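You operate a simulated robot arm through the tools that you are given. There is no shell and no other tool.

The job below is to be done with a simulated robot arm. You get a single attempt, and the scene is never put back.

## Task
Set the controls near the ledge of the white floor box. At the end: the workshop knob is turned to 8; the kitchen knob is turned to 9; the studio knob is turned to 6; the hall knob is turned to 4; whatever was shut is shut again. Leave all else as you found it, and nothing knocked over.

It is judged by the outcome, as a careful person would: the job done as asked, and still so three seconds after it is handed in. It fails if anything else is knocked over, pushed out of place, dropped, spilled or broken.

## Robot
A 7-joint arm with a two-finger parallel gripper, fixed in place. Base frame: the origin is at the foot of the arm, x ahead of it, y to its left, z up. Lengths are in mm, angles in rad, forces in N, time in s.
With the tool pointing down near the work surface it reaches from about 100 to 760 mm from the base axis. Its first joint turns from -2.496 to 2.496 rad. Payload 3 kg.
The tool frame sits at the grasp point between the pads (the TCP): z along the fingers, y along the line on which they close. The tips reach 30 mm beyond it. The gripper opens to 94 mm. The fingers are 28 mm wide and 10 mm thick; the gripper's body (50 by 96 mm) begins 55 mm behind the TCP.
Orientation is told as [roll, pitch, yaw] about the base's x, y, z axes, in that order, counted from this pose: with the fingers straight down and closing along the base's y, the tool's x points along the base's -x, its y along +y and its z along -z.

## Interface
- The arm moves only by the tool servo_tool. Its argument "steps" is text: rows parted by semicolons, each of 7 numbers parted by spaces: the shift along the tool's x, y, z in mm, then the turn, a rotation vector about the tool's x, y, z in rad, then the opening, from 0 (shut) to 1 (fully open). In form: tx ty tz ax ay az gripper; .... A call has 1 to 20 rows; each row shifts and turns the commanded pose from where the row before left it, along the tool's axes as they then stand. Rows are played at 5 a second. More than 50 mm and 0.15 rad between two rows, or a gripper value outside its range, and nothing of the call is played. Where a pose cannot be reached the arm comes as near as it can. A force on the tool above 40 N (or 10 N above the force at the start of the call, whichever is more), or a blocked arm, ends the call early, and 0.2 s more pass. The fingers move at their own pace (about 72 mm/s each) and stop on an object; they squeeze with about 23 N. The grip force told is the motor's: it shows also when the fingers shut on nothing. Time passes only in rows, and 0.2 s behind the last, so rows that do not move let the fingers close. It gives the time, the measured TCP pose, the force on the tool (base axes), the opening and the grip force at its end, in the units of the frame above (readings bear some noise), with the torque about the TCP (base axes, N m) and any sound that the robot's microphone picked up, and new pictures: "pictures" is both (left out), scene, wrist or none.
- Cameras (640 x 400 px; columns grow to the right, rows downward): "scene" is fixed at [59.6, 651.2, 1862.7]; the picture's right is [-0.46, -0.89, 0.00], its down [-0.68, 0.35, -0.65] and it looks along [0.57, -0.29, -0.76] (base axes); focal length 342 px, centre (320, 200). "wrist" rides on the gripper at [76, 14, -103] in the tool frame; the picture's right is [-0.18, 0.98, 0.00], its down [-0.75, -0.14, -0.64] and it looks along [-0.63, -0.12, 0.77] (tool axes); focal length 243 px, centre (320, 200). There is no depth. A picture from a camera that has moved, and an enlarged one, comes with that camera's place and axes in the base frame and with its lens. The place of the scene camera against the robot may be out by one fixed shift of up to 18 mm in any direction.
- enlarge(camera, box): a new picture of the part [left, top, right, bottom] of that camera's present view, enlarged. It takes no simulated time.
- close_job(): hands the job in; it is judged then, once.

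Places have to be worked out from the pictures, the camera data and where the tool is seen. Open the gripper and draw the arm clear of the work before you hand the job in, unless the task says otherwise.

The tools are called after "Emit:" by a JSON object that holds its "api" and its "payload". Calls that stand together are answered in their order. servo_tool: Moves the arm, as the interface text tells. Its arguments: {"type":"object","properties":{"steps":{"type":"string"},"pictures":{"type":"string","enum":["both","scene","wrist","none"]}},"required":["steps"]} The other tools are called the same way: enlarge (camera, box) takes an enlarged picture of a part of a camera's view; close_job () hands the job in.

At the start:

```text
time: 0.0
tool_pos: [327.3, 306.7, 1304.4]
ee_rot: [0.0, -0.001, 0.002]
ft_force: [0.1, -0.8, 1.0]
moment: [-0.02, 0.0, -0.03]
width: 93.8
grasp_force: 0.1
```

scene: 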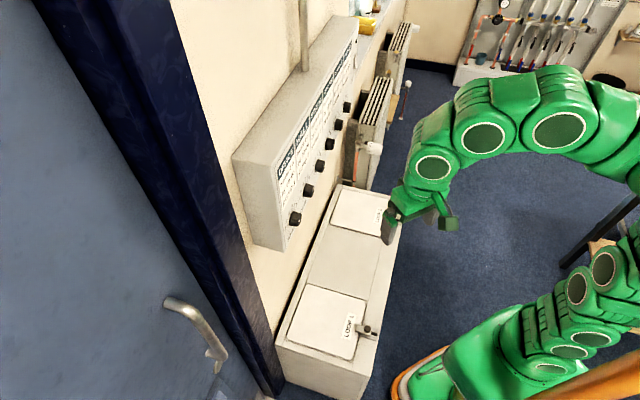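
wrist: 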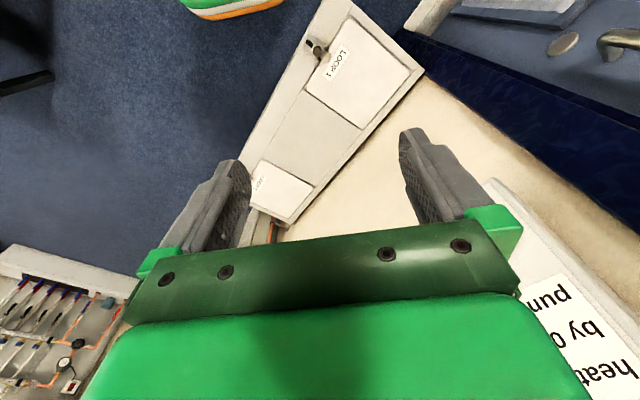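

I'll look closer at the scene before moving: the white floor box with hatches and the grey panel with black knobs on the wall.

Emit:
{"api": "enlarge", "payload": {"camera": "scene", "box": [220, 20, 400, 250]}}

Emit:
{"api": "enlarge", "payload": {"camera": "scene", "box": [260, 170, 420, 400]}}

Emit:
{"api": "enlarge", "payload": {"camera": "wrist", "box": [230, 0, 460, 240]}}

Emit:
{"api": "enlarge", "payload": {"camera": "wrist", "box": [480, 170, 640, 400]}}

```text
1.74 times, centred on (310, 135) of scene
camera zoom: at [59.6, 651.2, 1862.7], right [-0.46, -0.89, 0.0], down [-0.68, 0.35, -0.65], along [0.57, -0.29, -0.76], focal length 595 px, centre (337, 313)
```

zoom: 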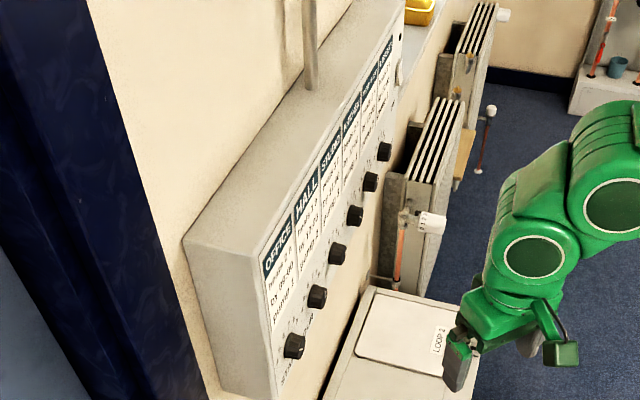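

```text
1.74 times, centred on (340, 285) of scene
camera zoom: at [59.6, 651.2, 1862.7], right [-0.46, -0.89, 0.0], down [-0.68, 0.35, -0.65], along [0.57, -0.29, -0.76], focal length 595 px, centre (285, 52)
```

zoom: 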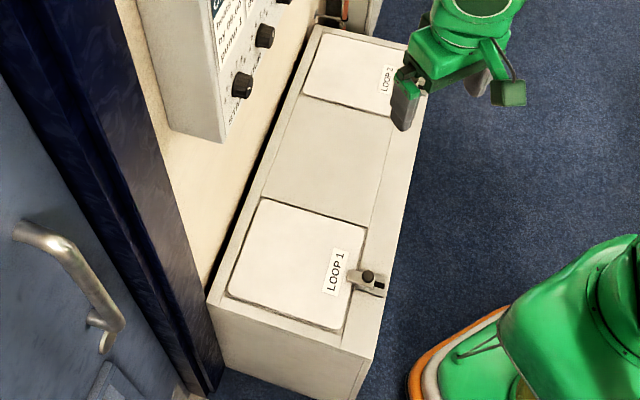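

```text
1.67 times, centred on (345, 120) of wrist
camera zoom: at [252.0, 321.6, 1406.4], right [0.18, 0.98, 0.0], down [0.75, -0.14, 0.64], along [0.63, -0.12, -0.77], focal length 404 px, centre (278, 333)
```

zoom: 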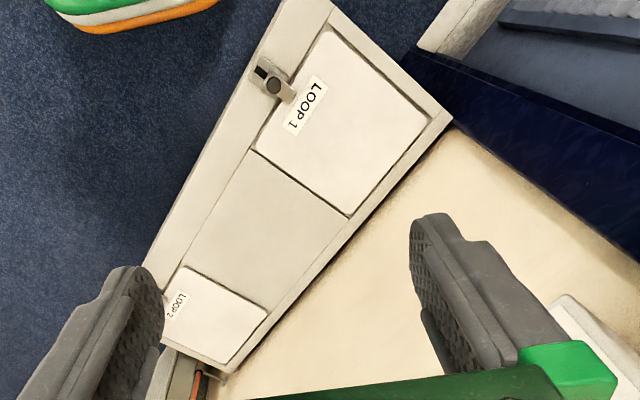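

```text
1.74 times, centred on (560, 285) of wrist
camera zoom: at [252.0, 321.6, 1406.4], right [0.18, 0.98, 0.0], down [0.75, -0.14, 0.64], along [0.63, -0.12, -0.77], focal length 422 px, centre (-97, 52)
```

zoom: 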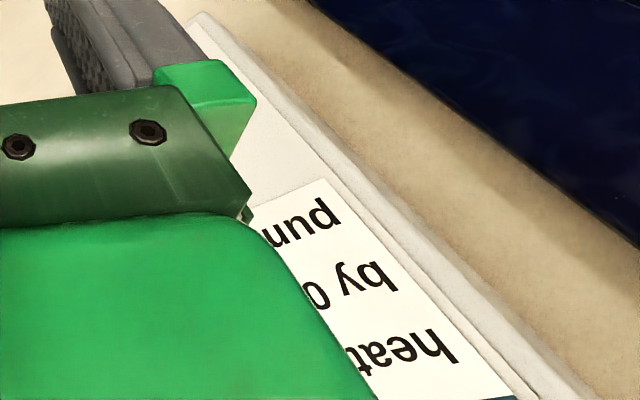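

The TCP is already roughly facing the wall (about 43° yaw), and the panel has named columns with a knob under each. I'll turn the tool's yaw toward the wall by about 0.76 rad, so the wrist camera can look straight at it.

Emit:
{"api": "servo_tool", "payload": {"steps": "0 0 0 0 0 -0.13 1; 0 0 0 0 0 -0.13 1; 0 0 0 0 0 -0.13 1; 0 0 0 0 0 -0.13 1; 0 0 0 0 0 -0.13 1; 0 0 0 0 0 -0.115 1; 0 0 0 0 0 0 1", "pictures": "both"}}

```text
time: 1.6
tool_pos: [327.3, 307.8, 1304.5]
ee_rot: [0.0, 0.001, 0.769]
ft_force: [0.4, 0.7, 0.8]
moment: [-0.01, -0.01, 0.01]
width: 94.4
grasp_force: 0.1
camera wrist: at [263.3, 264.9, 1406.5], right [-0.55, 0.83, 0.0], down [0.64, 0.42, 0.64], along [0.54, 0.35, -0.77], focal length 243 px, centre (320, 200)
```

scene: 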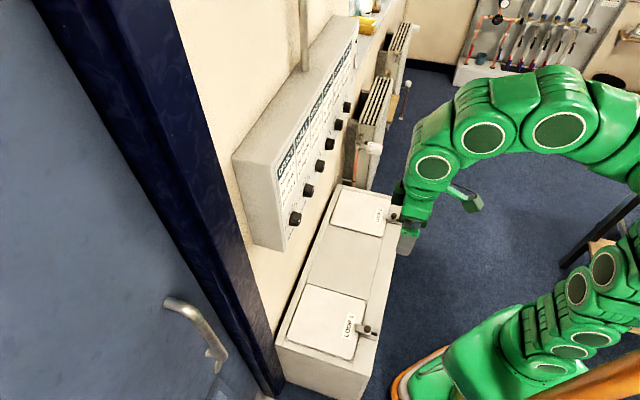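
wrist: 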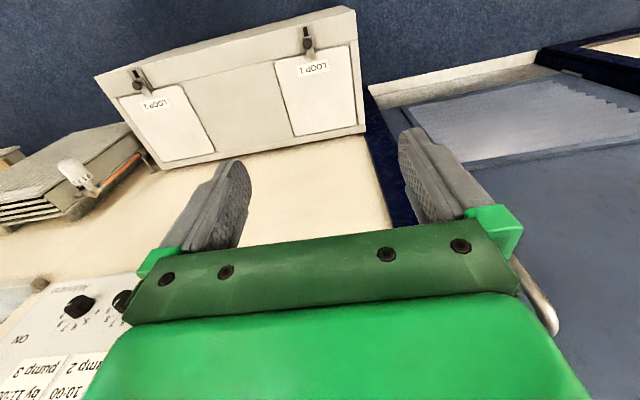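

The yaw worked; the panel text starts showing at lower left. Now I'll back off ~100 mm from the wall and pitch the tool up so the wrist camera faces the panel.

Emit:
{"api": "servo_tool", "payload": {"steps": "30 0 0 0 0 0 1; 30 0 0 0 0 0 1; 30 0 0 0 0 0 1; 0 0 0 0 -0.12 0 1; 0 0 0 0 -0.12 0 1; 0 0 0 0 -0.12 0 1; 0 0 0 0 -0.12 0 1; 0 0 0 0 -0.12 0 1; 0 0 0 0 -0.12 0 1; 0 0 0 0 -0.12 0 1; 0 0 0 0 0 0 1", "pictures": "both"}}

```text
time: 4.0
tool_pos: [263.8, 244.9, 1304.8]
ee_rot: [0.0, -0.841, 0.767]
ft_force: [0.4, -0.2, 0.4]
moment: [0.03, 0.01, 0.01]
width: 93.9
grasp_force: 0.1
camera wrist: at [161.6, 166.8, 1315.7], right [-0.59, 0.79, 0.14], down [0.11, -0.09, 0.99], along [0.8, 0.6, -0.04], focal length 243 px, centre (320, 200)
```

scene: 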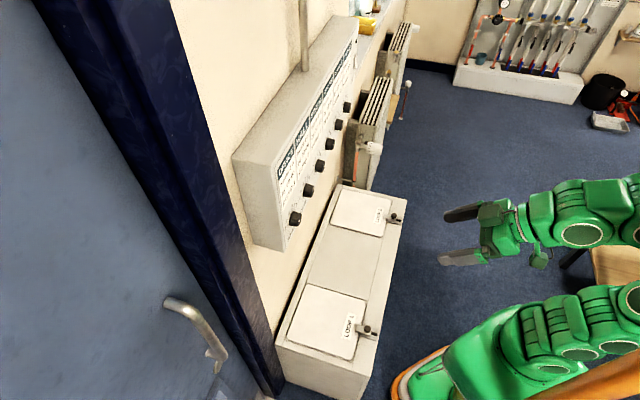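
wrist: 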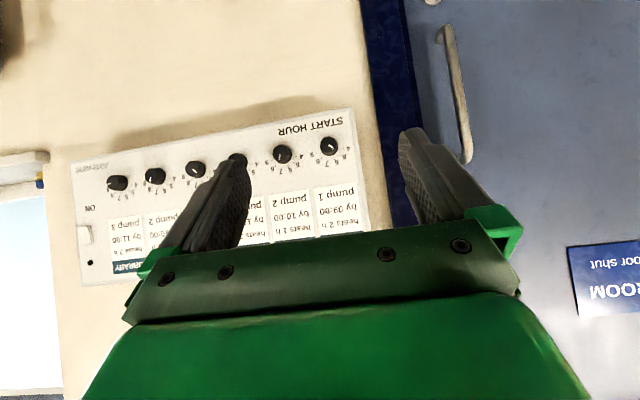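

The panel reads "START HOUR" with rows of knobs (upside down in this view). I'll enlarge for details.

Emit:
{"api": "enlarge", "payload": {"camera": "wrist", "box": [60, 100, 260, 280]}}

Emit:
{"api": "enlarge", "payload": {"camera": "wrist", "box": [210, 90, 400, 260]}}

Emit:
{"api": "enlarge", "payload": {"camera": "scene", "box": [360, 170, 420, 240]}}

Emit:
{"api": "enlarge", "payload": {"camera": "scene", "box": [260, 30, 370, 130]}}

```text
2.22 times, centred on (160, 190) of wrist
camera zoom: at [161.6, 166.8, 1315.7], right [-0.59, 0.79, 0.14], down [0.11, -0.09, 0.99], along [0.8, 0.6, -0.04], focal length 539 px, centre (676, 222)
```

zoom: 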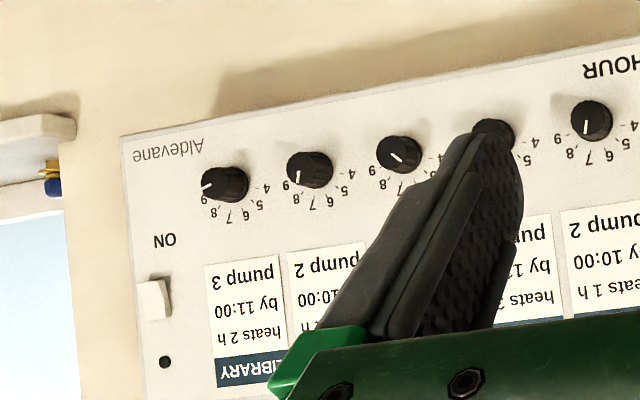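

```text
2.35 times, centred on (305, 175) of wrist
camera zoom: at [161.6, 166.8, 1315.7], right [-0.59, 0.79, 0.14], down [0.11, -0.09, 0.99], along [0.8, 0.6, -0.04], focal length 571 px, centre (355, 259)
```

zoom: 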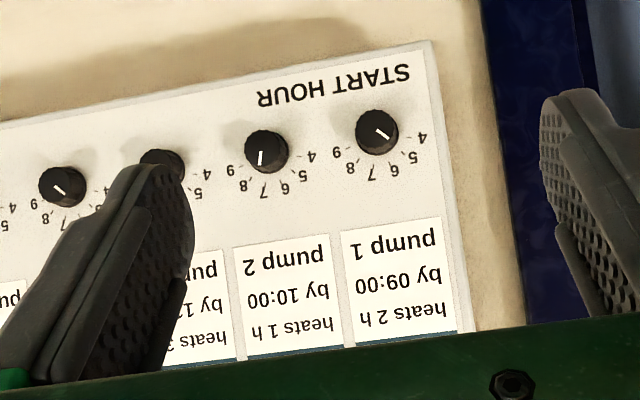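

```text
5.71 times, centred on (390, 205) of scene
camera zoom: at [59.6, 651.2, 1862.7], right [-0.46, -0.89, 0.0], down [-0.68, 0.35, -0.65], along [0.57, -0.29, -0.76], focal length 1956 px, centre (-80, 171)
```

zoom: 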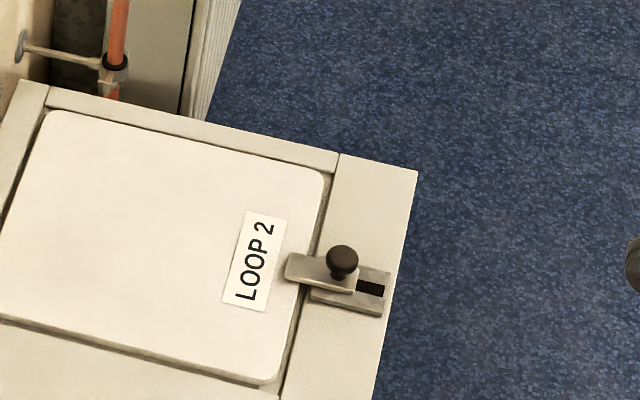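

```text
4.00 times, centred on (315, 80) of scene
camera zoom: at [59.6, 651.2, 1862.7], right [-0.46, -0.89, 0.0], down [-0.68, 0.35, -0.65], along [0.57, -0.29, -0.76], focal length 1370 px, centre (340, 680)
```

zoom: 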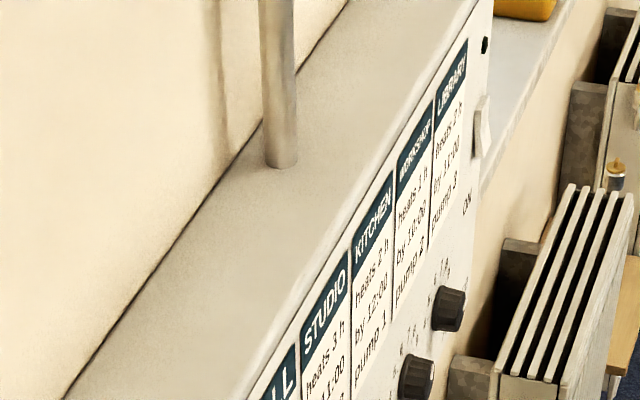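

Triangulating the knobs: the row runs along base direction about (0.71, −0.71) with ~98 mm spacing, at z≈1190 and ~712 mm from the base along the wall normal. I'll level the tool to point straight at the wall (camera below it) and drop to the knob height while staying well off the panel.

Emit:
{"api": "servo_tool", "payload": {"steps": "0 0 0 -0.0134 0 -0.012 1; 0 0 0 0 -0.122 0 1; 0 0 0 0 -0.122 0 1; 0 0 0 0 -0.122 0 1; 0 0 0 0 -0.122 0 1; 0 0 0 0 -0.122 0 1; 0 0 0 0 -0.12 0 1; 30 -30 0 0 0 0 1; 30 -30 0 0 0 0 1; 30 -30 0 0 0 0 1; 25 -27 0 0 0 0 1; 0 0 0 0 0 0 1", "pictures": "both"}}

```text
time: 6.6
tool_pos: [288.3, 183.4, 1302.6]
ee_rot: [-0.001, -1.086, 0.787]
ft_force: [0.6, -0.7, 0.0]
moment: [0.06, 0.02, 0.09]
width: 93.8
grasp_force: 0.1
out of reach, approached as far as the arm can: row 4, 5, 6, 7, 8, 9, 10, 11
camera wrist: at [189.0, 105.1, 1283.2], right [-0.64, 0.76, 0.16], down [-0.05, -0.25, 0.97], along [0.77, 0.61, 0.2], focal length 243 px, centre (320, 200)
```

scene: 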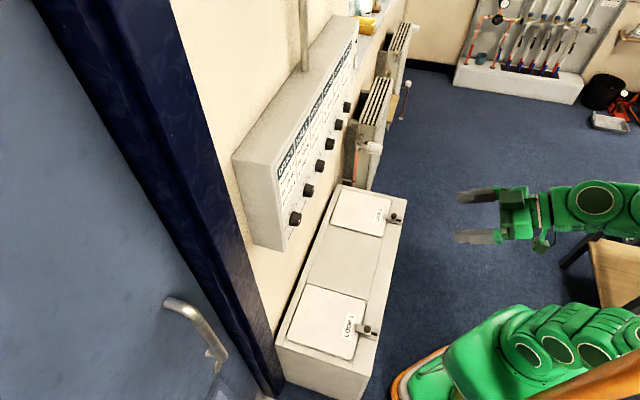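
wrist: 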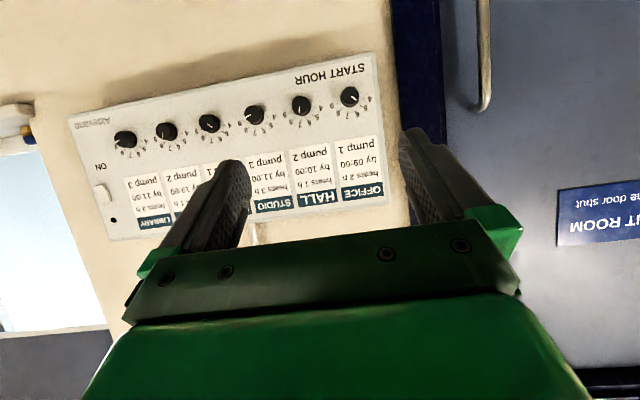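

The full level pose is out of reach this close to the base (the measured pitch stopped at −1.09). I'll move forward toward the wall (still far from the panel) and see how the pose resolves.

Emit:
{"api": "servo_tool", "payload": {"steps": "0 0 40 0 0 0 1; 0 0 40 0 0 0 1; 0 0 40 0 0 0 1; 0 0 40 0 0 0 1; 0 0 0 0 0 0 1", "pictures": "both"}}

```text
time: 7.8
tool_pos: [395.4, 287.2, 1241.6]
ee_rot: [0.0, -1.083, 0.785]
ft_force: [0.4, 0.0, 0.7]
moment: [0.02, 0.0, -0.01]
width: 94.1
grasp_force: 0.1
out of reach, approached as far as the arm can: row 1, 2
camera wrist: at [295.7, 208.1, 1221.3], right [-0.63, 0.76, 0.16], down [-0.05, -0.25, 0.97], along [0.77, 0.6, 0.2], focal length 243 px, centre (320, 200)
```

scene: 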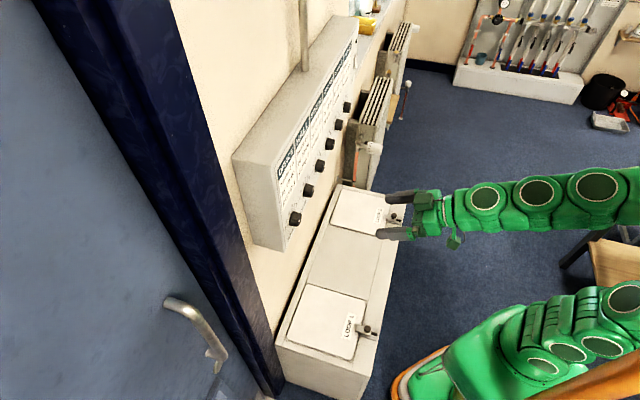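
wrist: 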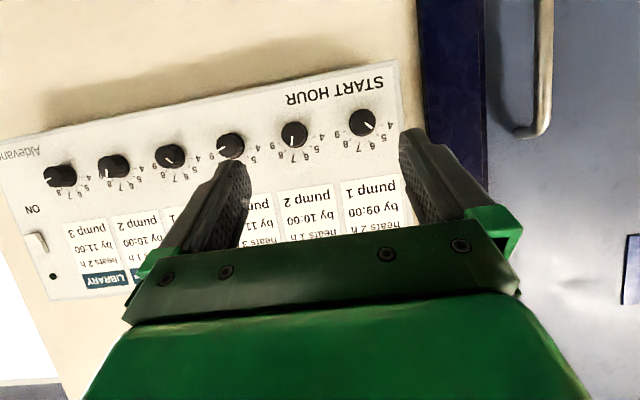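

Now the pose resolved at pitch −1.08, in reach. Let me read the knobs' current positions from this view.

Emit:
{"api": "enlarge", "payload": {"camera": "wrist", "box": [210, 60, 410, 190]}}

Emit:
{"api": "enlarge", "payload": {"camera": "wrist", "box": [30, 100, 230, 230]}}

Emit:
{"api": "enlarge", "payload": {"camera": "wrist", "box": [250, 70, 340, 170]}}

Emit:
{"api": "enlarge", "payload": {"camera": "wrist", "box": [130, 100, 260, 200]}}

```text
3.08 times, centred on (310, 125) of wrist
camera zoom: at [295.7, 208.1, 1221.3], right [-0.63, 0.76, 0.16], down [-0.05, -0.25, 0.97], along [0.77, 0.6, 0.2], focal length 746 px, centre (351, 431)
```

zoom: 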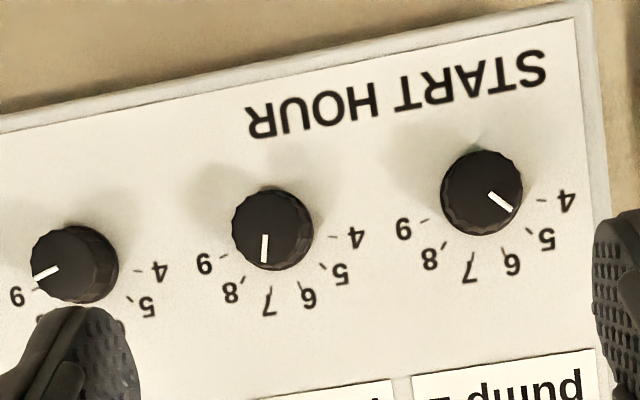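

```text
3.08 times, centred on (130, 165) of wrist
camera zoom: at [295.7, 208.1, 1221.3], right [-0.63, 0.76, 0.16], down [-0.05, -0.25, 0.97], along [0.77, 0.6, 0.2], focal length 746 px, centre (905, 308)
```

zoom: 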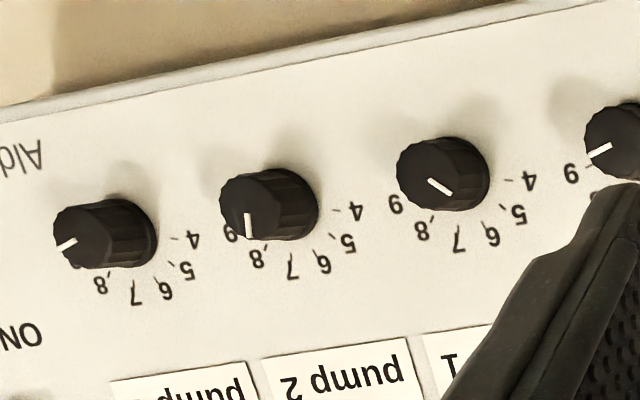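

```text
4.00 times, centred on (295, 120) of wrist
camera zoom: at [295.7, 208.1, 1221.3], right [-0.63, 0.76, 0.16], down [-0.05, -0.25, 0.97], along [0.77, 0.6, 0.2], focal length 970 px, centre (420, 520)
```

zoom: 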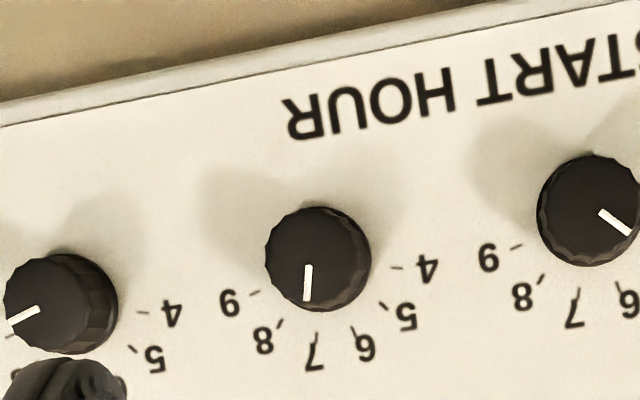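

```text
4.00 times, centred on (195, 150) of wrist
camera zoom: at [295.7, 208.1, 1221.3], right [-0.63, 0.76, 0.16], down [-0.05, -0.25, 0.97], along [0.77, 0.6, 0.2], focal length 970 px, centre (820, 400)
```

zoom: 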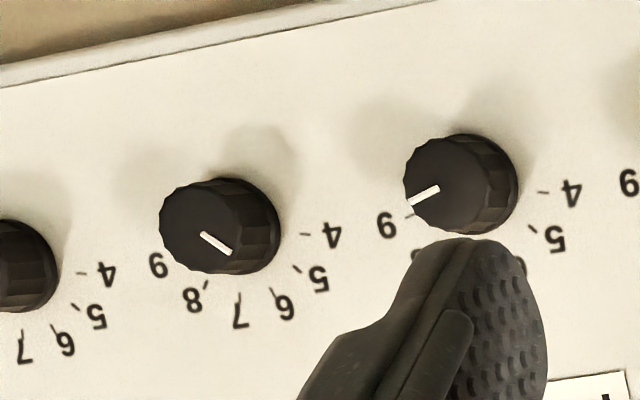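

Readings: ticks are spaced 30° (4=−75° … 9=+75° from up). Hall is at 7 (needs −90°), studio at 9 (−90°), kitchen at 5 (+120°), workshop at 7 (+30°); office at 5 and library at 9 stay. I'll move forward ~100 mm and then level the tool to face the wall squarely.

Emit:
{"api": "servo_tool", "payload": {"steps": "-15.6 0 29.5 0 0 0 1; -15.6 0 29.5 0 0 0 1; -15.6 0 29.5 0 0 0 1; 0 0 0 0 -0.122 0 1; 0 0 0 0 -0.122 0 1; 0 0 0 0 -0.122 0 1; 0 0 0 0 -0.122 0 1; 25 -26 0 0 0 0 1; 25 -26 0 0 0 0 1; 0 0 0 0 0 0 1", "pictures": "both"}}

```text
time: 10.0
tool_pos: [497.0, 416.4, 1255.6]
ee_rot: [2.952, -1.571, -2.167]
ft_force: [-0.1, -0.4, -0.3]
moment: [0.0, 0.02, 0.01]
width: 94.2
grasp_force: 0.2
out of reach, approached as far as the arm can: row 6, 7, 8, 9
camera wrist: at [414.2, 355.2, 1178.9], right [-0.69, 0.7, 0.18], down [-0.36, -0.55, 0.75], along [0.63, 0.46, 0.63], focal length 243 px, centre (320, 200)
```

scene: 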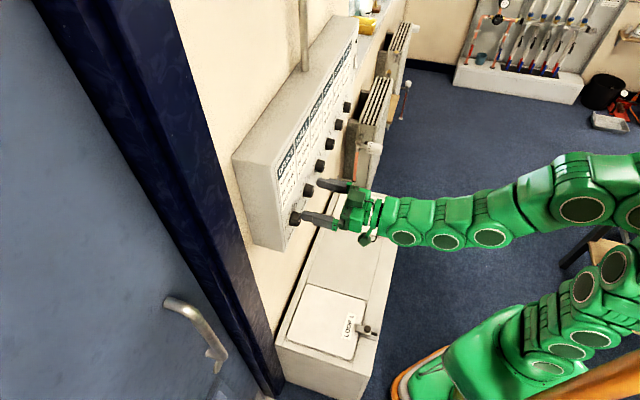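
wrist: 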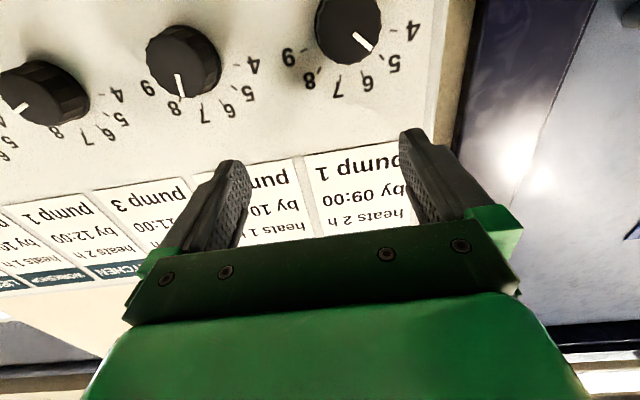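

The tool is now level and square to the wall (pitch −1.571), at perp ≈646 mm, tips ≈676 — about 35–50 mm off the panel. I'll shift sideways in small steps to the hall knob's column (lateral ≈130) at this height, checking that the pose stays reachable.

Emit:
{"api": "servo_tool", "payload": {"steps": "0 -20 0 0 0 0 1; 0 -20 0 0 0 0 1; 0 -20 0 0 0 0 1; 0 -13 0 0 0 0 1; 0 0 0 0 0 0 1", "pictures": "both"}}

```text
time: 11.2
tool_pos: [548.6, 365.9, 1255.8]
ee_rot: [-2.984, -1.568, -2.515]
ft_force: [0.4, 0.6, -0.2]
moment: [0.0, 0.0, 0.0]
width: 94.1
grasp_force: 0.2
camera wrist: at [464.9, 303.5, 1178.8], right [-0.69, 0.7, 0.18], down [-0.36, -0.55, 0.75], along [0.63, 0.46, 0.63], focal length 243 px, centre (320, 200)
```

scene: 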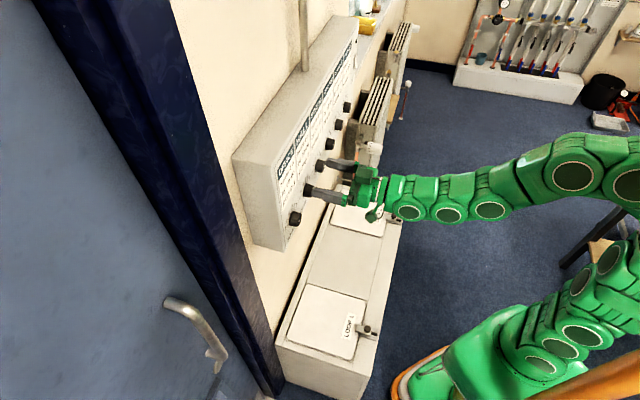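
wrist: 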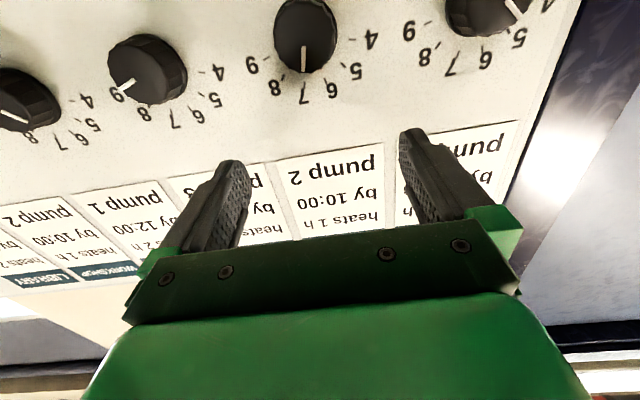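

Hall knob computes to lateral ≈127, z ≈1195. I'll go down ~60 mm in small steps to its height, still off the panel.

Emit:
{"api": "servo_tool", "payload": {"steps": "15 0 0 0 0 0 1; 15 0 0 0 0 0 1; 15 0 0 0 0 0 1; 15 0 0 0 0 0 1; 0 0 0 0 0 0 1", "pictures": "both"}}

```text
time: 12.4
tool_pos: [546.8, 366.8, 1229.4]
ee_rot: [-3.128, -1.569, -2.369]
ft_force: [0.3, 0.0, 0.6]
moment: [0.02, 0.0, -0.02]
width: 93.9
grasp_force: 0.1
out of reach, approached as far as the arm can: row 2, 3, 4
camera wrist: at [464.1, 304.6, 1152.9], right [-0.69, 0.7, 0.18], down [-0.36, -0.55, 0.75], along [0.63, 0.46, 0.63], focal length 243 px, centre (320, 200)
```

scene: 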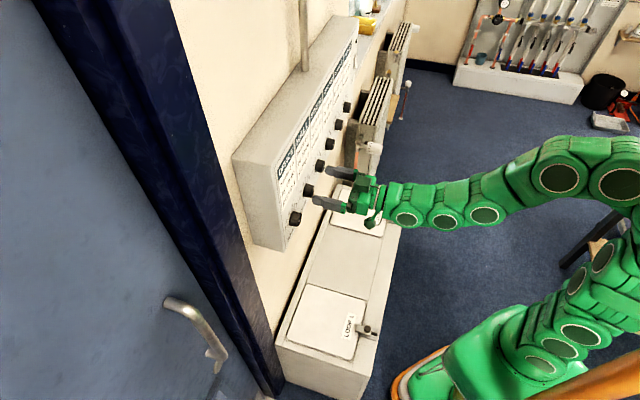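
wrist: 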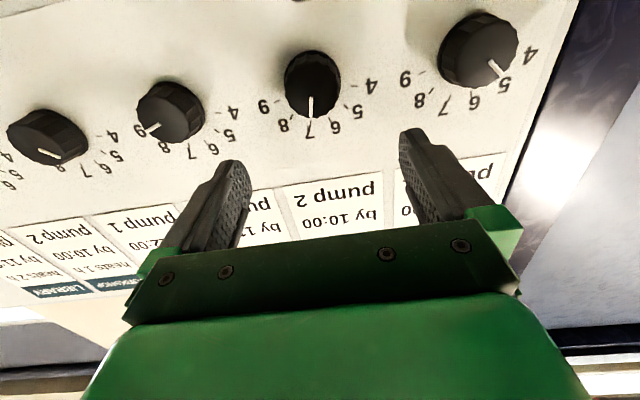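

Going lower is out of reach at this standoff; it should open up closer to the wall. Before moving in, I'll enlarge the hall knob to measure the panel plane and knob depth.

Emit:
{"api": "enlarge", "payload": {"camera": "wrist", "box": [240, 30, 400, 150]}}

Emit:
{"api": "enlarge", "payload": {"camera": "scene", "box": [280, 140, 400, 250]}}

```text
3.33 times, centred on (320, 90) of wrist
camera zoom: at [464.1, 304.6, 1152.9], right [-0.69, 0.7, 0.18], down [-0.36, -0.55, 0.75], along [0.63, 0.46, 0.63], focal length 809 px, centre (320, 567)
```

zoom: 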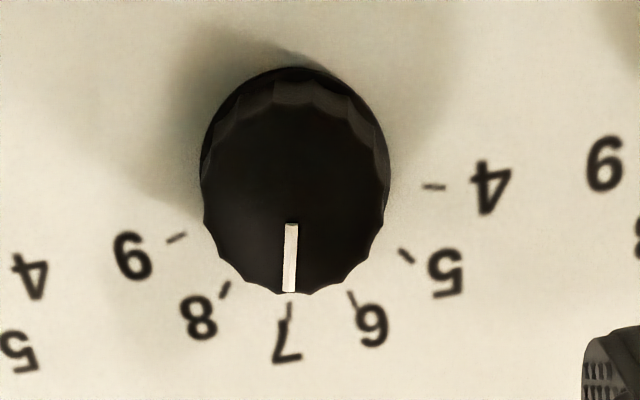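

```text
3.64 times, centred on (340, 195) of scene
camera zoom: at [59.6, 651.2, 1862.7], right [-0.46, -0.89, 0.0], down [-0.68, 0.35, -0.65], along [0.57, -0.29, -0.76], focal length 1245 px, centre (247, 218)
```

zoom: 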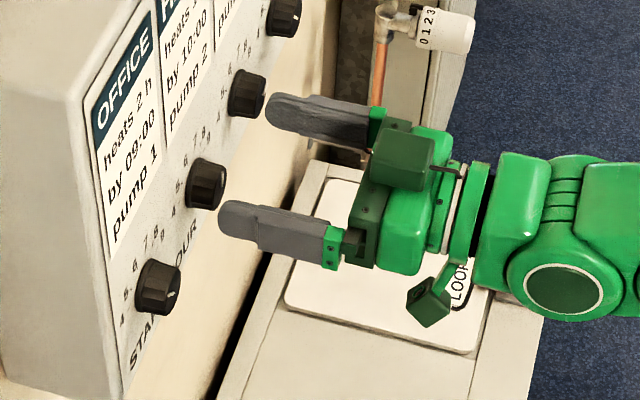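

I want a tighter scene view of the fingertips beside the hall knob to judge the gap along the wall normal.

Emit:
{"api": "enlarge", "payload": {"camera": "scene", "box": [290, 150, 354, 220]}}

```text
5.71 times, centred on (322, 185) of scene
camera zoom: at [59.6, 651.2, 1862.7], right [-0.46, -0.89, 0.0], down [-0.68, 0.35, -0.65], along [0.57, -0.29, -0.76], focal length 1956 px, centre (309, 286)
```

zoom: 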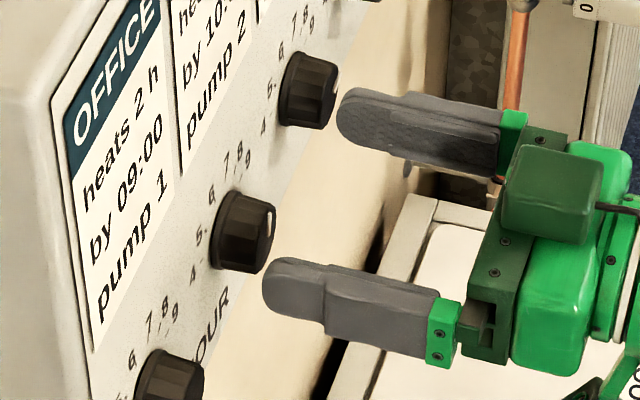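

From both cameras the panel face is at perp ≈712 and knob fronts ≈692; tips are at ≈676 now. I'll move forward 18 mm (fingers pass either side, above the knob) and try stepping down.

Emit:
{"api": "servo_tool", "payload": {"steps": "0 0 9 0 0 0 1; 0 0 9 0 0 0 1; 6 0 0 0 0 0 1; 6 0 0 0 0 0 1; 6 0 0 0 0 0 1; 0 0 0 0 0 0 1", "pictures": "both"}}

```text
time: 13.8
tool_pos: [558.3, 378.5, 1212.8]
ee_rot: [-3.062, -1.569, -2.434]
ft_force: [-0.5, -0.9, 0.3]
moment: [-0.03, 0.0, -0.03]
width: 93.8
grasp_force: 0.0
camera wrist: at [476.7, 316.6, 1136.2], right [-0.69, 0.7, 0.18], down [-0.36, -0.55, 0.75], along [0.63, 0.46, 0.63], focal length 243 px, centre (320, 200)
```

scene: 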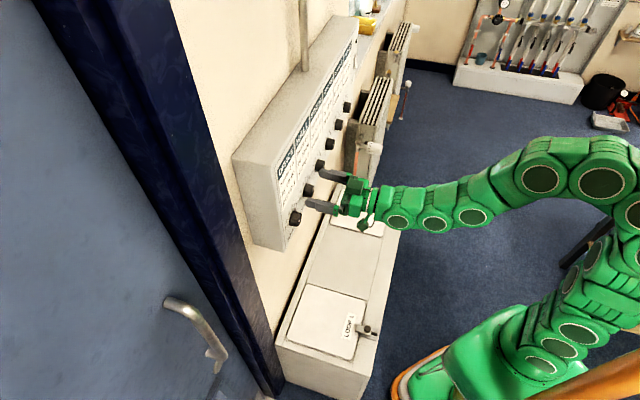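
wrist: 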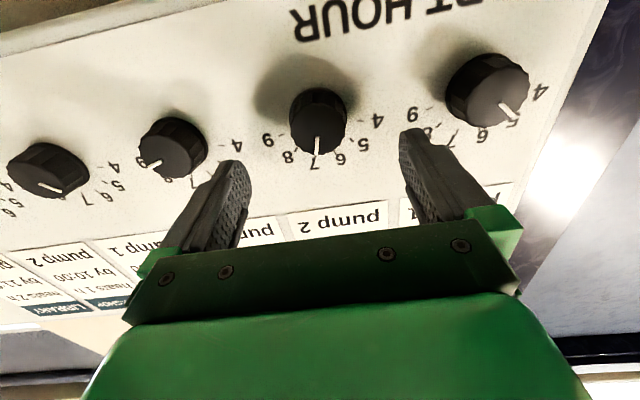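

Reachable now (perp 662, lateral 127, z 1213). I'll enlarge to locate the hall knob's axis precisely in the tool frame.

Emit:
{"api": "enlarge", "payload": {"camera": "wrist", "box": [230, 60, 430, 200]}}

Emit:
{"api": "enlarge", "payload": {"camera": "scene", "box": [290, 150, 354, 220]}}

```text
2.86 times, centred on (330, 130) of wrist
camera zoom: at [476.7, 316.6, 1136.2], right [-0.69, 0.7, 0.18], down [-0.36, -0.55, 0.75], along [0.63, 0.46, 0.63], focal length 693 px, centre (291, 400)
```

zoom: 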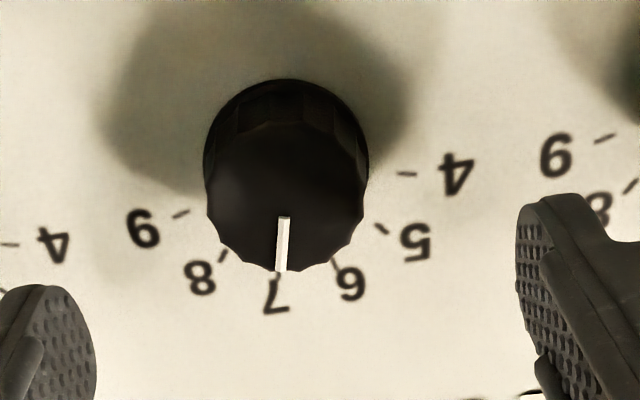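

```text
5.71 times, centred on (322, 185) of scene
camera zoom: at [59.6, 651.2, 1862.7], right [-0.46, -0.89, 0.0], down [-0.68, 0.35, -0.65], along [0.57, -0.29, -0.76], focal length 1956 px, centre (309, 286)
```

zoom: 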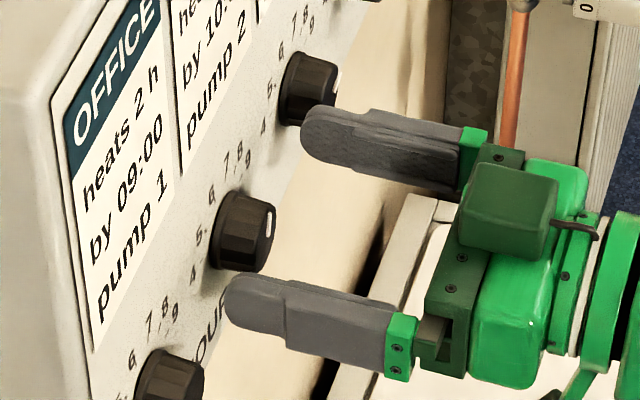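

Knob axis refined to lateral ≈124.7, z ≈1194.7, panel at perp ≈713.5. I'll lower onto the axis (fingers straddle left/right) and advance until the tips are ~9 mm off the panel.

Emit:
{"api": "servo_tool", "payload": {"steps": "6 1.2 0 0 0 0 1; 6 1.2 0 0 0 0 1; 6 0 3 0 0 0 1; 0 0 5 0 0 0 1; 0 0 4 0 0 0 1; 0 0 0 0 0 0 1", "pictures": "both"}}

```text
time: 15.2
tool_pos: [567.2, 388.2, 1194.8]
ee_rot: [-3.04, -1.567, -2.458]
ft_force: [-0.3, -0.7, 0.3]
moment: [-0.01, 0.01, 0.04]
width: 94.0
grasp_force: 0.0
camera wrist: at [484.1, 326.7, 1118.4], right [-0.69, 0.7, 0.18], down [-0.36, -0.55, 0.75], along [0.63, 0.46, 0.63], focal length 243 px, centre (320, 200)
```

scene: 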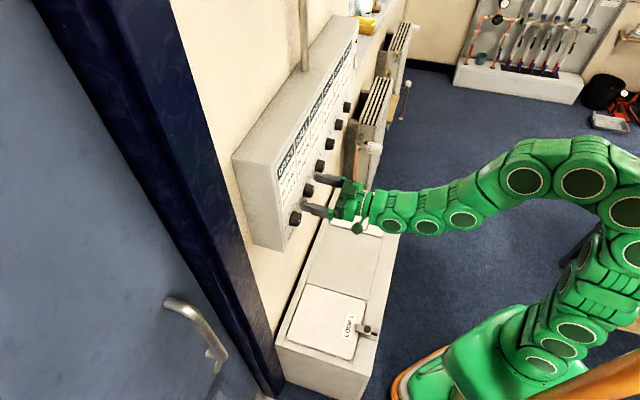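
wrist: 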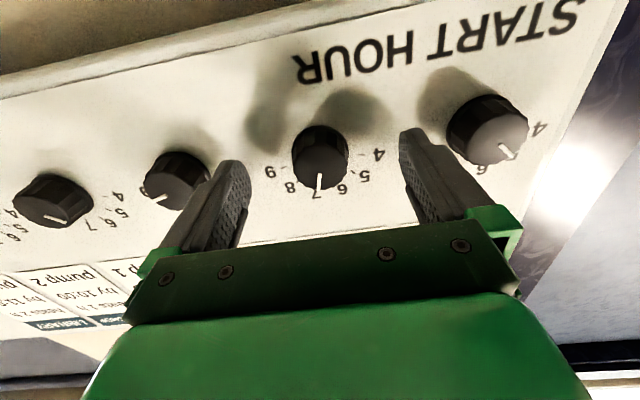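

On the knob axis now with tips ≈8 mm off the panel. I'll pre-turn the open gripper +0.78 rad clockwise so that the −90° turn will be centred in the wrist's range, and check reach.

Emit:
{"api": "servo_tool", "payload": {"steps": "0 0 0 0 0 0.13 1; 0 0 0 0 0 0.13 1; 0 0 0 0 0 0.13 1; 0 0 0 0 0 0.13 1; 0 0 0 0 0 0.13 1; 0 0 0 0 0 0.13 1; 0 0 0 0 0 0 1", "pictures": "both"}}

```text
time: 16.8
tool_pos: [568.0, 388.7, 1195.7]
ee_rot: [1.572, -0.79, -0.788]
ft_force: [0.3, -0.6, -0.3]
moment: [0.01, 0.01, 0.02]
width: 94.0
grasp_force: 0.1
camera wrist: at [449.4, 361.3, 1150.4], right [-0.4, 0.4, 0.82], down [-0.01, -0.9, 0.43], along [0.92, 0.17, 0.37], focal length 243 px, centre (320, 200)
```

scene: 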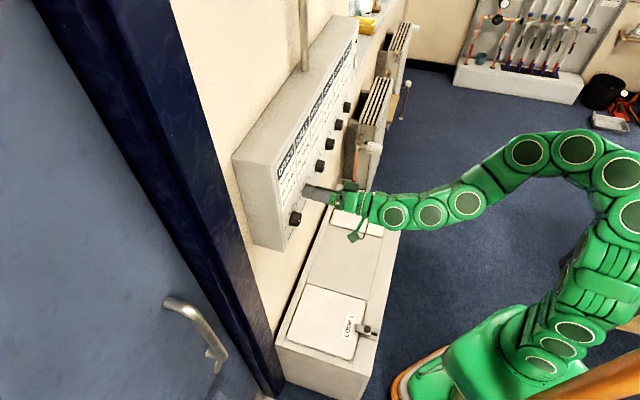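
wrist: 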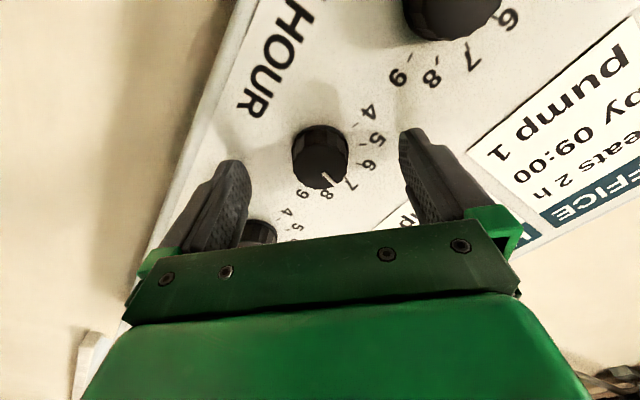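

The wrist has room and stays in place. Let me verify knob centring between the pads with an enlarged view.

Emit:
{"api": "enlarge", "payload": {"camera": "wrist", "box": [220, 70, 440, 250]}}

```text
2.22 times, centred on (330, 160) of wrist
camera zoom: at [449.4, 361.3, 1150.4], right [-0.4, 0.4, 0.82], down [-0.01, -0.9, 0.43], along [0.92, 0.17, 0.37], focal length 539 px, centre (298, 289)
```

zoom: 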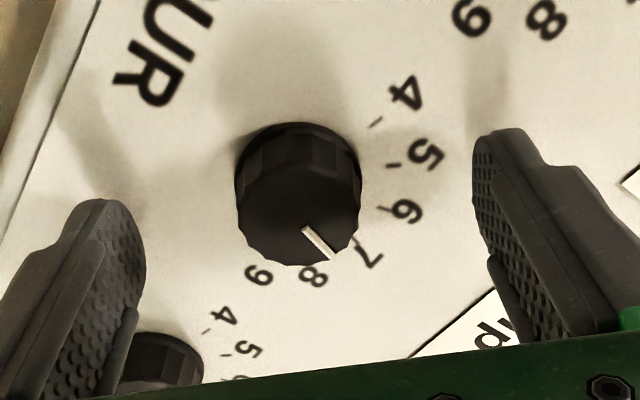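

Knob axis is ~2.7 mm off along tool x (left/down); laterally in y it's centred. I'll correct by +2.7 mm in x and then close on the knob.

Emit:
{"api": "servo_tool", "payload": {"steps": "2.7 0 0 0 0 0 1; 0 0 0 0 0 0 0.5; 0 0 0 0 0 0 0; 0 0 0 0 0 0 0; 0 0 0 0 0 0 0; 0 0 0 0 0 0 0", "pictures": "wrist"}}

```text
time: 18.2
tool_pos: [566.4, 391.2, 1193.6]
ee_rot: [1.575, -0.792, -0.788]
ft_force: [0.1, 6.4, 7.1]
moment: [0.15, -0.17, 0.23]
width: 34.2
grasp_force: 45.4
camera wrist: at [448.2, 362.9, 1148.5], right [-0.4, 0.4, 0.82], down [-0.01, -0.9, 0.44], along [0.91, 0.17, 0.37], focal length 243 px, centre (320, 200)
```

wrist: 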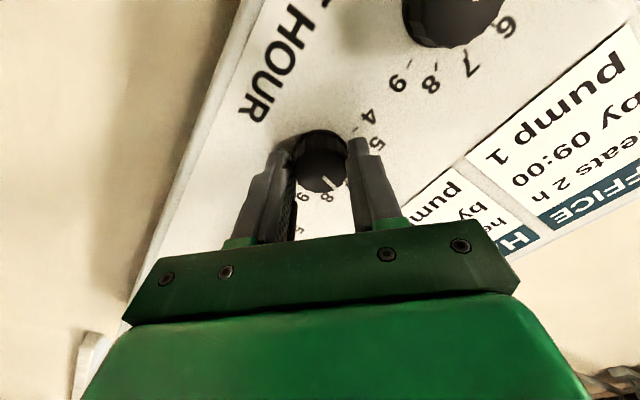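

Gripped at 34.2 mm with a small side load (~9 N along tool +y). I'll ease 0.8 mm toward +y and turn counter-clockwise the first −45° and check.

Emit:
{"api": "servo_tool", "payload": {"steps": "0 0.8 0 0 0 0 0; 0 0 0 0 0 -0.1309 0; 0 0 0 0 0 -0.1309 0; 0 0 0 0 0 -0.1309 0; 0 0 0 0 0 -0.1309 0; 0 0 0 0 0 -0.1309 0; 0 0 0 0 0 -0.1309 0; 0 0 0 0 0 0 0", "pictures": "wrist"}}

```text
time: 20.1
tool_pos: [565.6, 389.4, 1192.7]
ee_rot: [-1.725, -1.565, 2.505]
ft_force: [4.1, -0.4, -6.7]
moment: [-0.05, 0.07, -0.19]
width: 33.9
grasp_force: 44.8
stopped in row 8: the force on the tool passed its limit at 41 N (the readings are from after the stop); the commanded pose is now the measured one
camera wrist: at [483.9, 326.8, 1116.0], right [-0.69, 0.7, 0.18], down [-0.36, -0.55, 0.75], along [0.62, 0.46, 0.63], focal length 243 px, centre (320, 200)
```

wrist: 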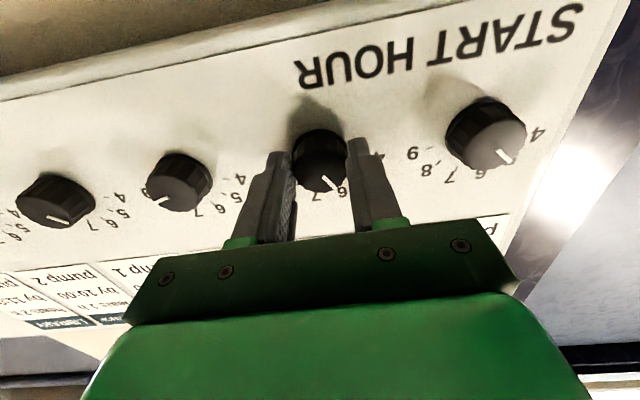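

The knob followed (pointer now ≈5.5), but an off-axis load tripped the limit. I'll enlarge to find the axis offset and correct it before continuing.

Emit:
{"api": "enlarge", "payload": {"camera": "wrist", "box": [240, 90, 420, 230]}}

```text
2.86 times, centred on (330, 160) of wrist
camera zoom: at [483.9, 326.8, 1116.0], right [-0.69, 0.7, 0.18], down [-0.36, -0.55, 0.75], along [0.62, 0.46, 0.63], focal length 693 px, centre (291, 314)
```

zoom: 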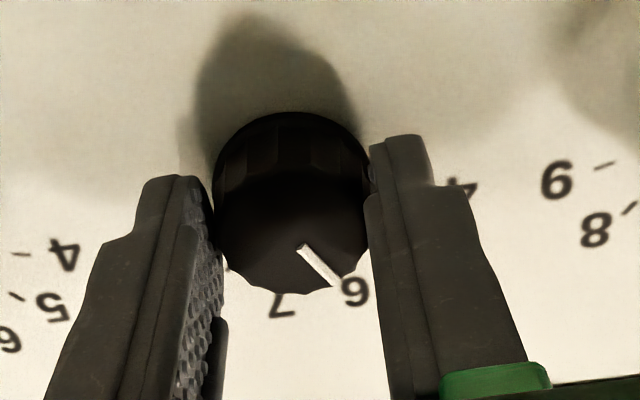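

Alignment with the axis is now within ~0.5 mm and the pointer reads ≈−23°. I'll continue counter-clockwise in a shorter run and watch the force.

Emit:
{"api": "servo_tool", "payload": {"steps": "0 0 0 0 0 -0.1 0; 0 0 0 0 0 -0.1 0; 0 0 0 0 0 -0.1 0; 0 0 0 0 0 -0.1 0; 0 0 0 0 0 0 0", "pictures": "wrist"}}

```text
time: 21.2
tool_pos: [566.3, 388.3, 1193.4]
ee_rot: [-1.573, -1.164, 2.354]
ft_force: [20.1, -19.2, -4.8]
moment: [0.13, -0.08, -0.91]
width: 34.0
grasp_force: 45.1
camera wrist: at [505.9, 304.5, 1116.8], right [-0.69, 0.69, -0.22], down [-0.58, -0.33, 0.75], along [0.45, 0.64, 0.63], focal length 243 px, centre (320, 200)
```

wrist: 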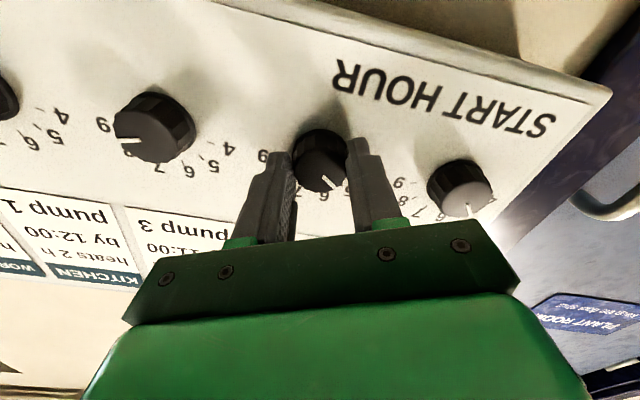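

There's a ~28 N sideways load (toward the right along the wall), so the grip is slightly off the knob's axis. I'll give way ~1.5 mm in that direction to relieve it and see how the force responds.

Emit:
{"api": "servo_tool", "payload": {"steps": "0.3 -0.7 0 0 0 0 0; 0.3 -0.7 0 0 0 0 0; 0 0 0 0 0 0 0", "pictures": "none"}}

```text
time: 22.1
tool_pos: [567.2, 387.5, 1193.0]
ee_rot: [-1.571, -1.165, 2.352]
ft_force: [17.0, -6.6, -12.6]
moment: [-0.11, 0.19, -0.46]
width: 34.1
grasp_force: 45.0
```

The force dropped (stiffness ≈8–10 N/mm); remaining load is right and downward. I'll give way another ~1.5 mm right and 1 mm down.

Emit:
{"api": "servo_tool", "payload": {"steps": "0.75 -0.5 0 0 0 0 0; 0.75 -0.5 0 0 0 0 0; 0 0 0 0 0 0 0", "pictures": "wrist"}}

```text
time: 22.9
tool_pos: [567.1, 387.8, 1192.7]
ee_rot: [-1.577, -1.162, 2.363]
ft_force: [-38.7, -9.7, -3.3]
moment: [0.5, -0.56, 1.17]
width: 33.9
grasp_force: 45.1
camera wrist: at [506.7, 304.0, 1116.7], right [-0.69, 0.69, -0.22], down [-0.58, -0.34, 0.75], along [0.44, 0.64, 0.63], focal length 243 px, centre (320, 200)
```

wrist: 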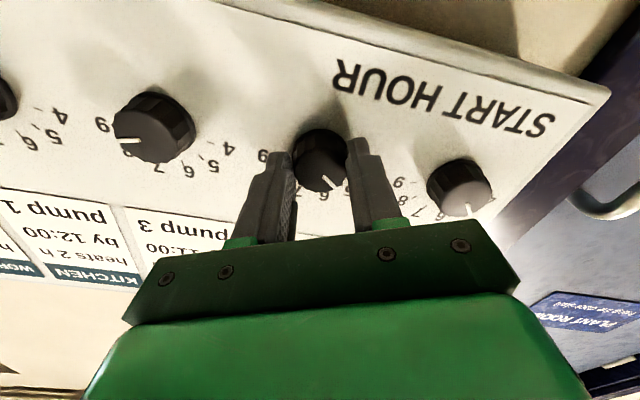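

The force reading jumped to the opposite sign; I'll hold still for a moment and re-read before doing anything more.

Emit:
{"api": "servo_tool", "payload": {"steps": "0 0 0 0 0 0 0; 0 0 0 0 0 0 0", "pictures": "none"}}

```text
time: 23.6
tool_pos: [568.2, 387.8, 1193.1]
ee_rot: [-1.58, -1.163, 2.364]
ft_force: [-24.6, -16.3, -0.9]
moment: [0.28, -0.28, 0.52]
width: 33.9
grasp_force: 44.3
stopped in row 2: the force on the tool passed its limit at 50 N (the readings are from after the stop); the commanded pose is now the measured one
```

Something is loading the tool even at rest, partly away from the wall. I'll look at the scene view to see whether the fingertips are touching the panel.

Emit:
{"api": "enlarge", "payload": {"camera": "scene", "box": [290, 150, 354, 220]}}

Emit:
{"api": "enlarge", "payload": {"camera": "wrist", "box": [240, 90, 420, 230]}}

```text
5.71 times, centred on (322, 185) of scene
camera zoom: at [59.6, 651.2, 1862.7], right [-0.46, -0.89, 0.0], down [-0.68, 0.35, -0.65], along [0.57, -0.29, -0.76], focal length 1956 px, centre (309, 286)
```

zoom: 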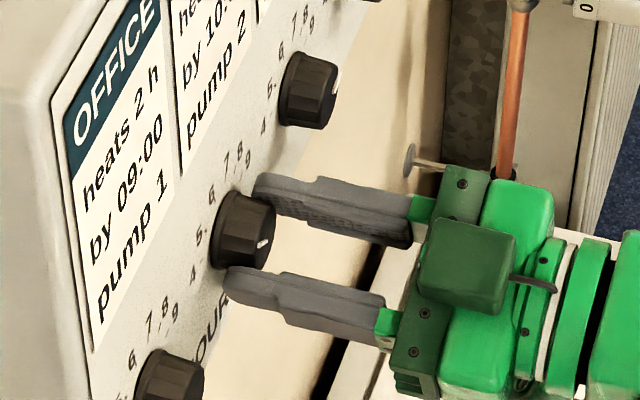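

```text
2.86 times, centred on (330, 160) of wrist
camera zoom: at [506.7, 304.0, 1116.6], right [-0.69, 0.69, -0.22], down [-0.58, -0.34, 0.75], along [0.44, 0.64, 0.63], focal length 693 px, centre (291, 314)
```

zoom: 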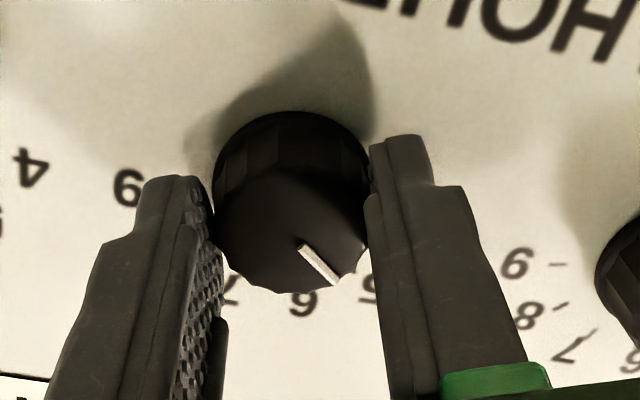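

The tips have clear air to the panel, so the load is just off-axis gripping. I'll release, then re-measure the axis from a free pose.

Emit:
{"api": "servo_tool", "payload": {"steps": "0 0 0 0 0 0 0.7; 0 0 0 0 0 0 0.7; 0 0 0 0 0 0 0.7; 0 0 0 0 0 0 0.7", "pictures": "both"}}

Emit:
{"api": "enlarge", "payload": {"camera": "wrist", "box": [240, 90, 420, 230]}}

```text
time: 24.6
tool_pos: [567.7, 388.8, 1192.7]
ee_rot: [-1.577, -1.164, 2.362]
ft_force: [-1.1, 0.2, 0.5]
moment: [0.02, -0.01, -0.02]
width: 65.8
grasp_force: 0.1
camera wrist: at [507.3, 304.1, 1116.4], right [-0.69, 0.69, -0.22], down [-0.58, -0.34, 0.75], along [0.44, 0.64, 0.63], focal length 243 px, centre (320, 200)
```

scene: 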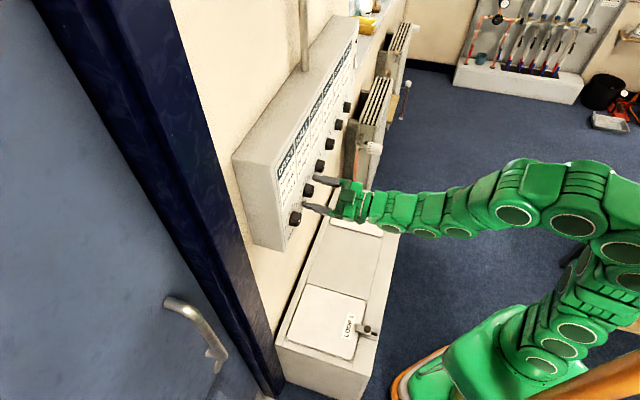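
wrist: 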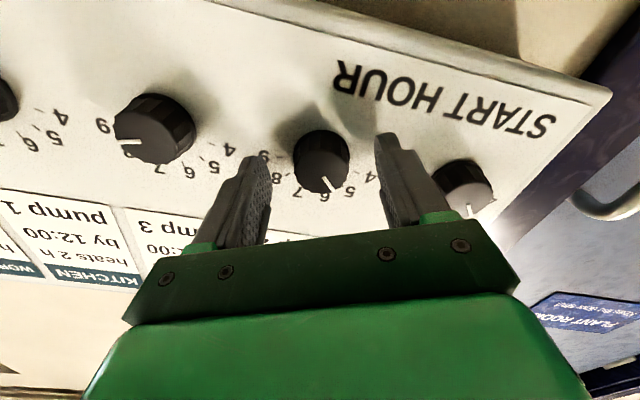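

```text
2.86 times, centred on (330, 160) of wrist
camera zoom: at [507.3, 304.1, 1116.4], right [-0.69, 0.69, -0.22], down [-0.58, -0.34, 0.75], along [0.44, 0.64, 0.63], focal length 693 px, centre (291, 314)
```

zoom: 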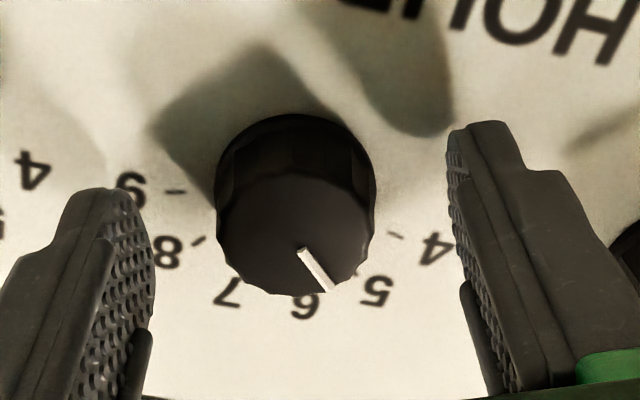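

Free pose: the knob centre is ~0.5–0.7 mm off the tool axis, and the pointer now reads about −40° (just short of 5). I'll nudge by (0.4, 0.7) mm and regrip with a lighter commanded closure to see the resulting load.

Emit:
{"api": "servo_tool", "payload": {"steps": "0.4 0.7 0 0 0 0 0.6; 0 0 0 0 0 0 0.4; 0 0 0 0 0 0 0.345; 0 0 0 0 0 0 0.345; 0 0 0 0 0 0 0.345", "pictures": "none"}}

```text
time: 25.8
tool_pos: [568.4, 387.8, 1191.7]
ee_rot: [-1.576, -1.165, 2.361]
ft_force: [6.2, -0.5, 2.7]
moment: [0.06, -0.03, -0.14]
width: 34.3
grasp_force: 45.2
```

Low load now (~7 N). I'll turn −0.3 rad and check.

Emit:
{"api": "servo_tool", "payload": {"steps": "0 0 0 0 0 -0.1 0.3; 0 0 0 0 0 -0.1 0.3; 0 0 0 0 0 -0.1 0.3; 0 0 0 0 0 0 0.3", "pictures": "none"}}

```text
time: 26.8
tool_pos: [567.9, 388.2, 1191.8]
ee_rot: [-1.578, -0.864, 2.357]
ft_force: [23.7, -2.3, 21.6]
moment: [0.3, -0.19, -0.84]
width: 34.4
grasp_force: 45.1
```

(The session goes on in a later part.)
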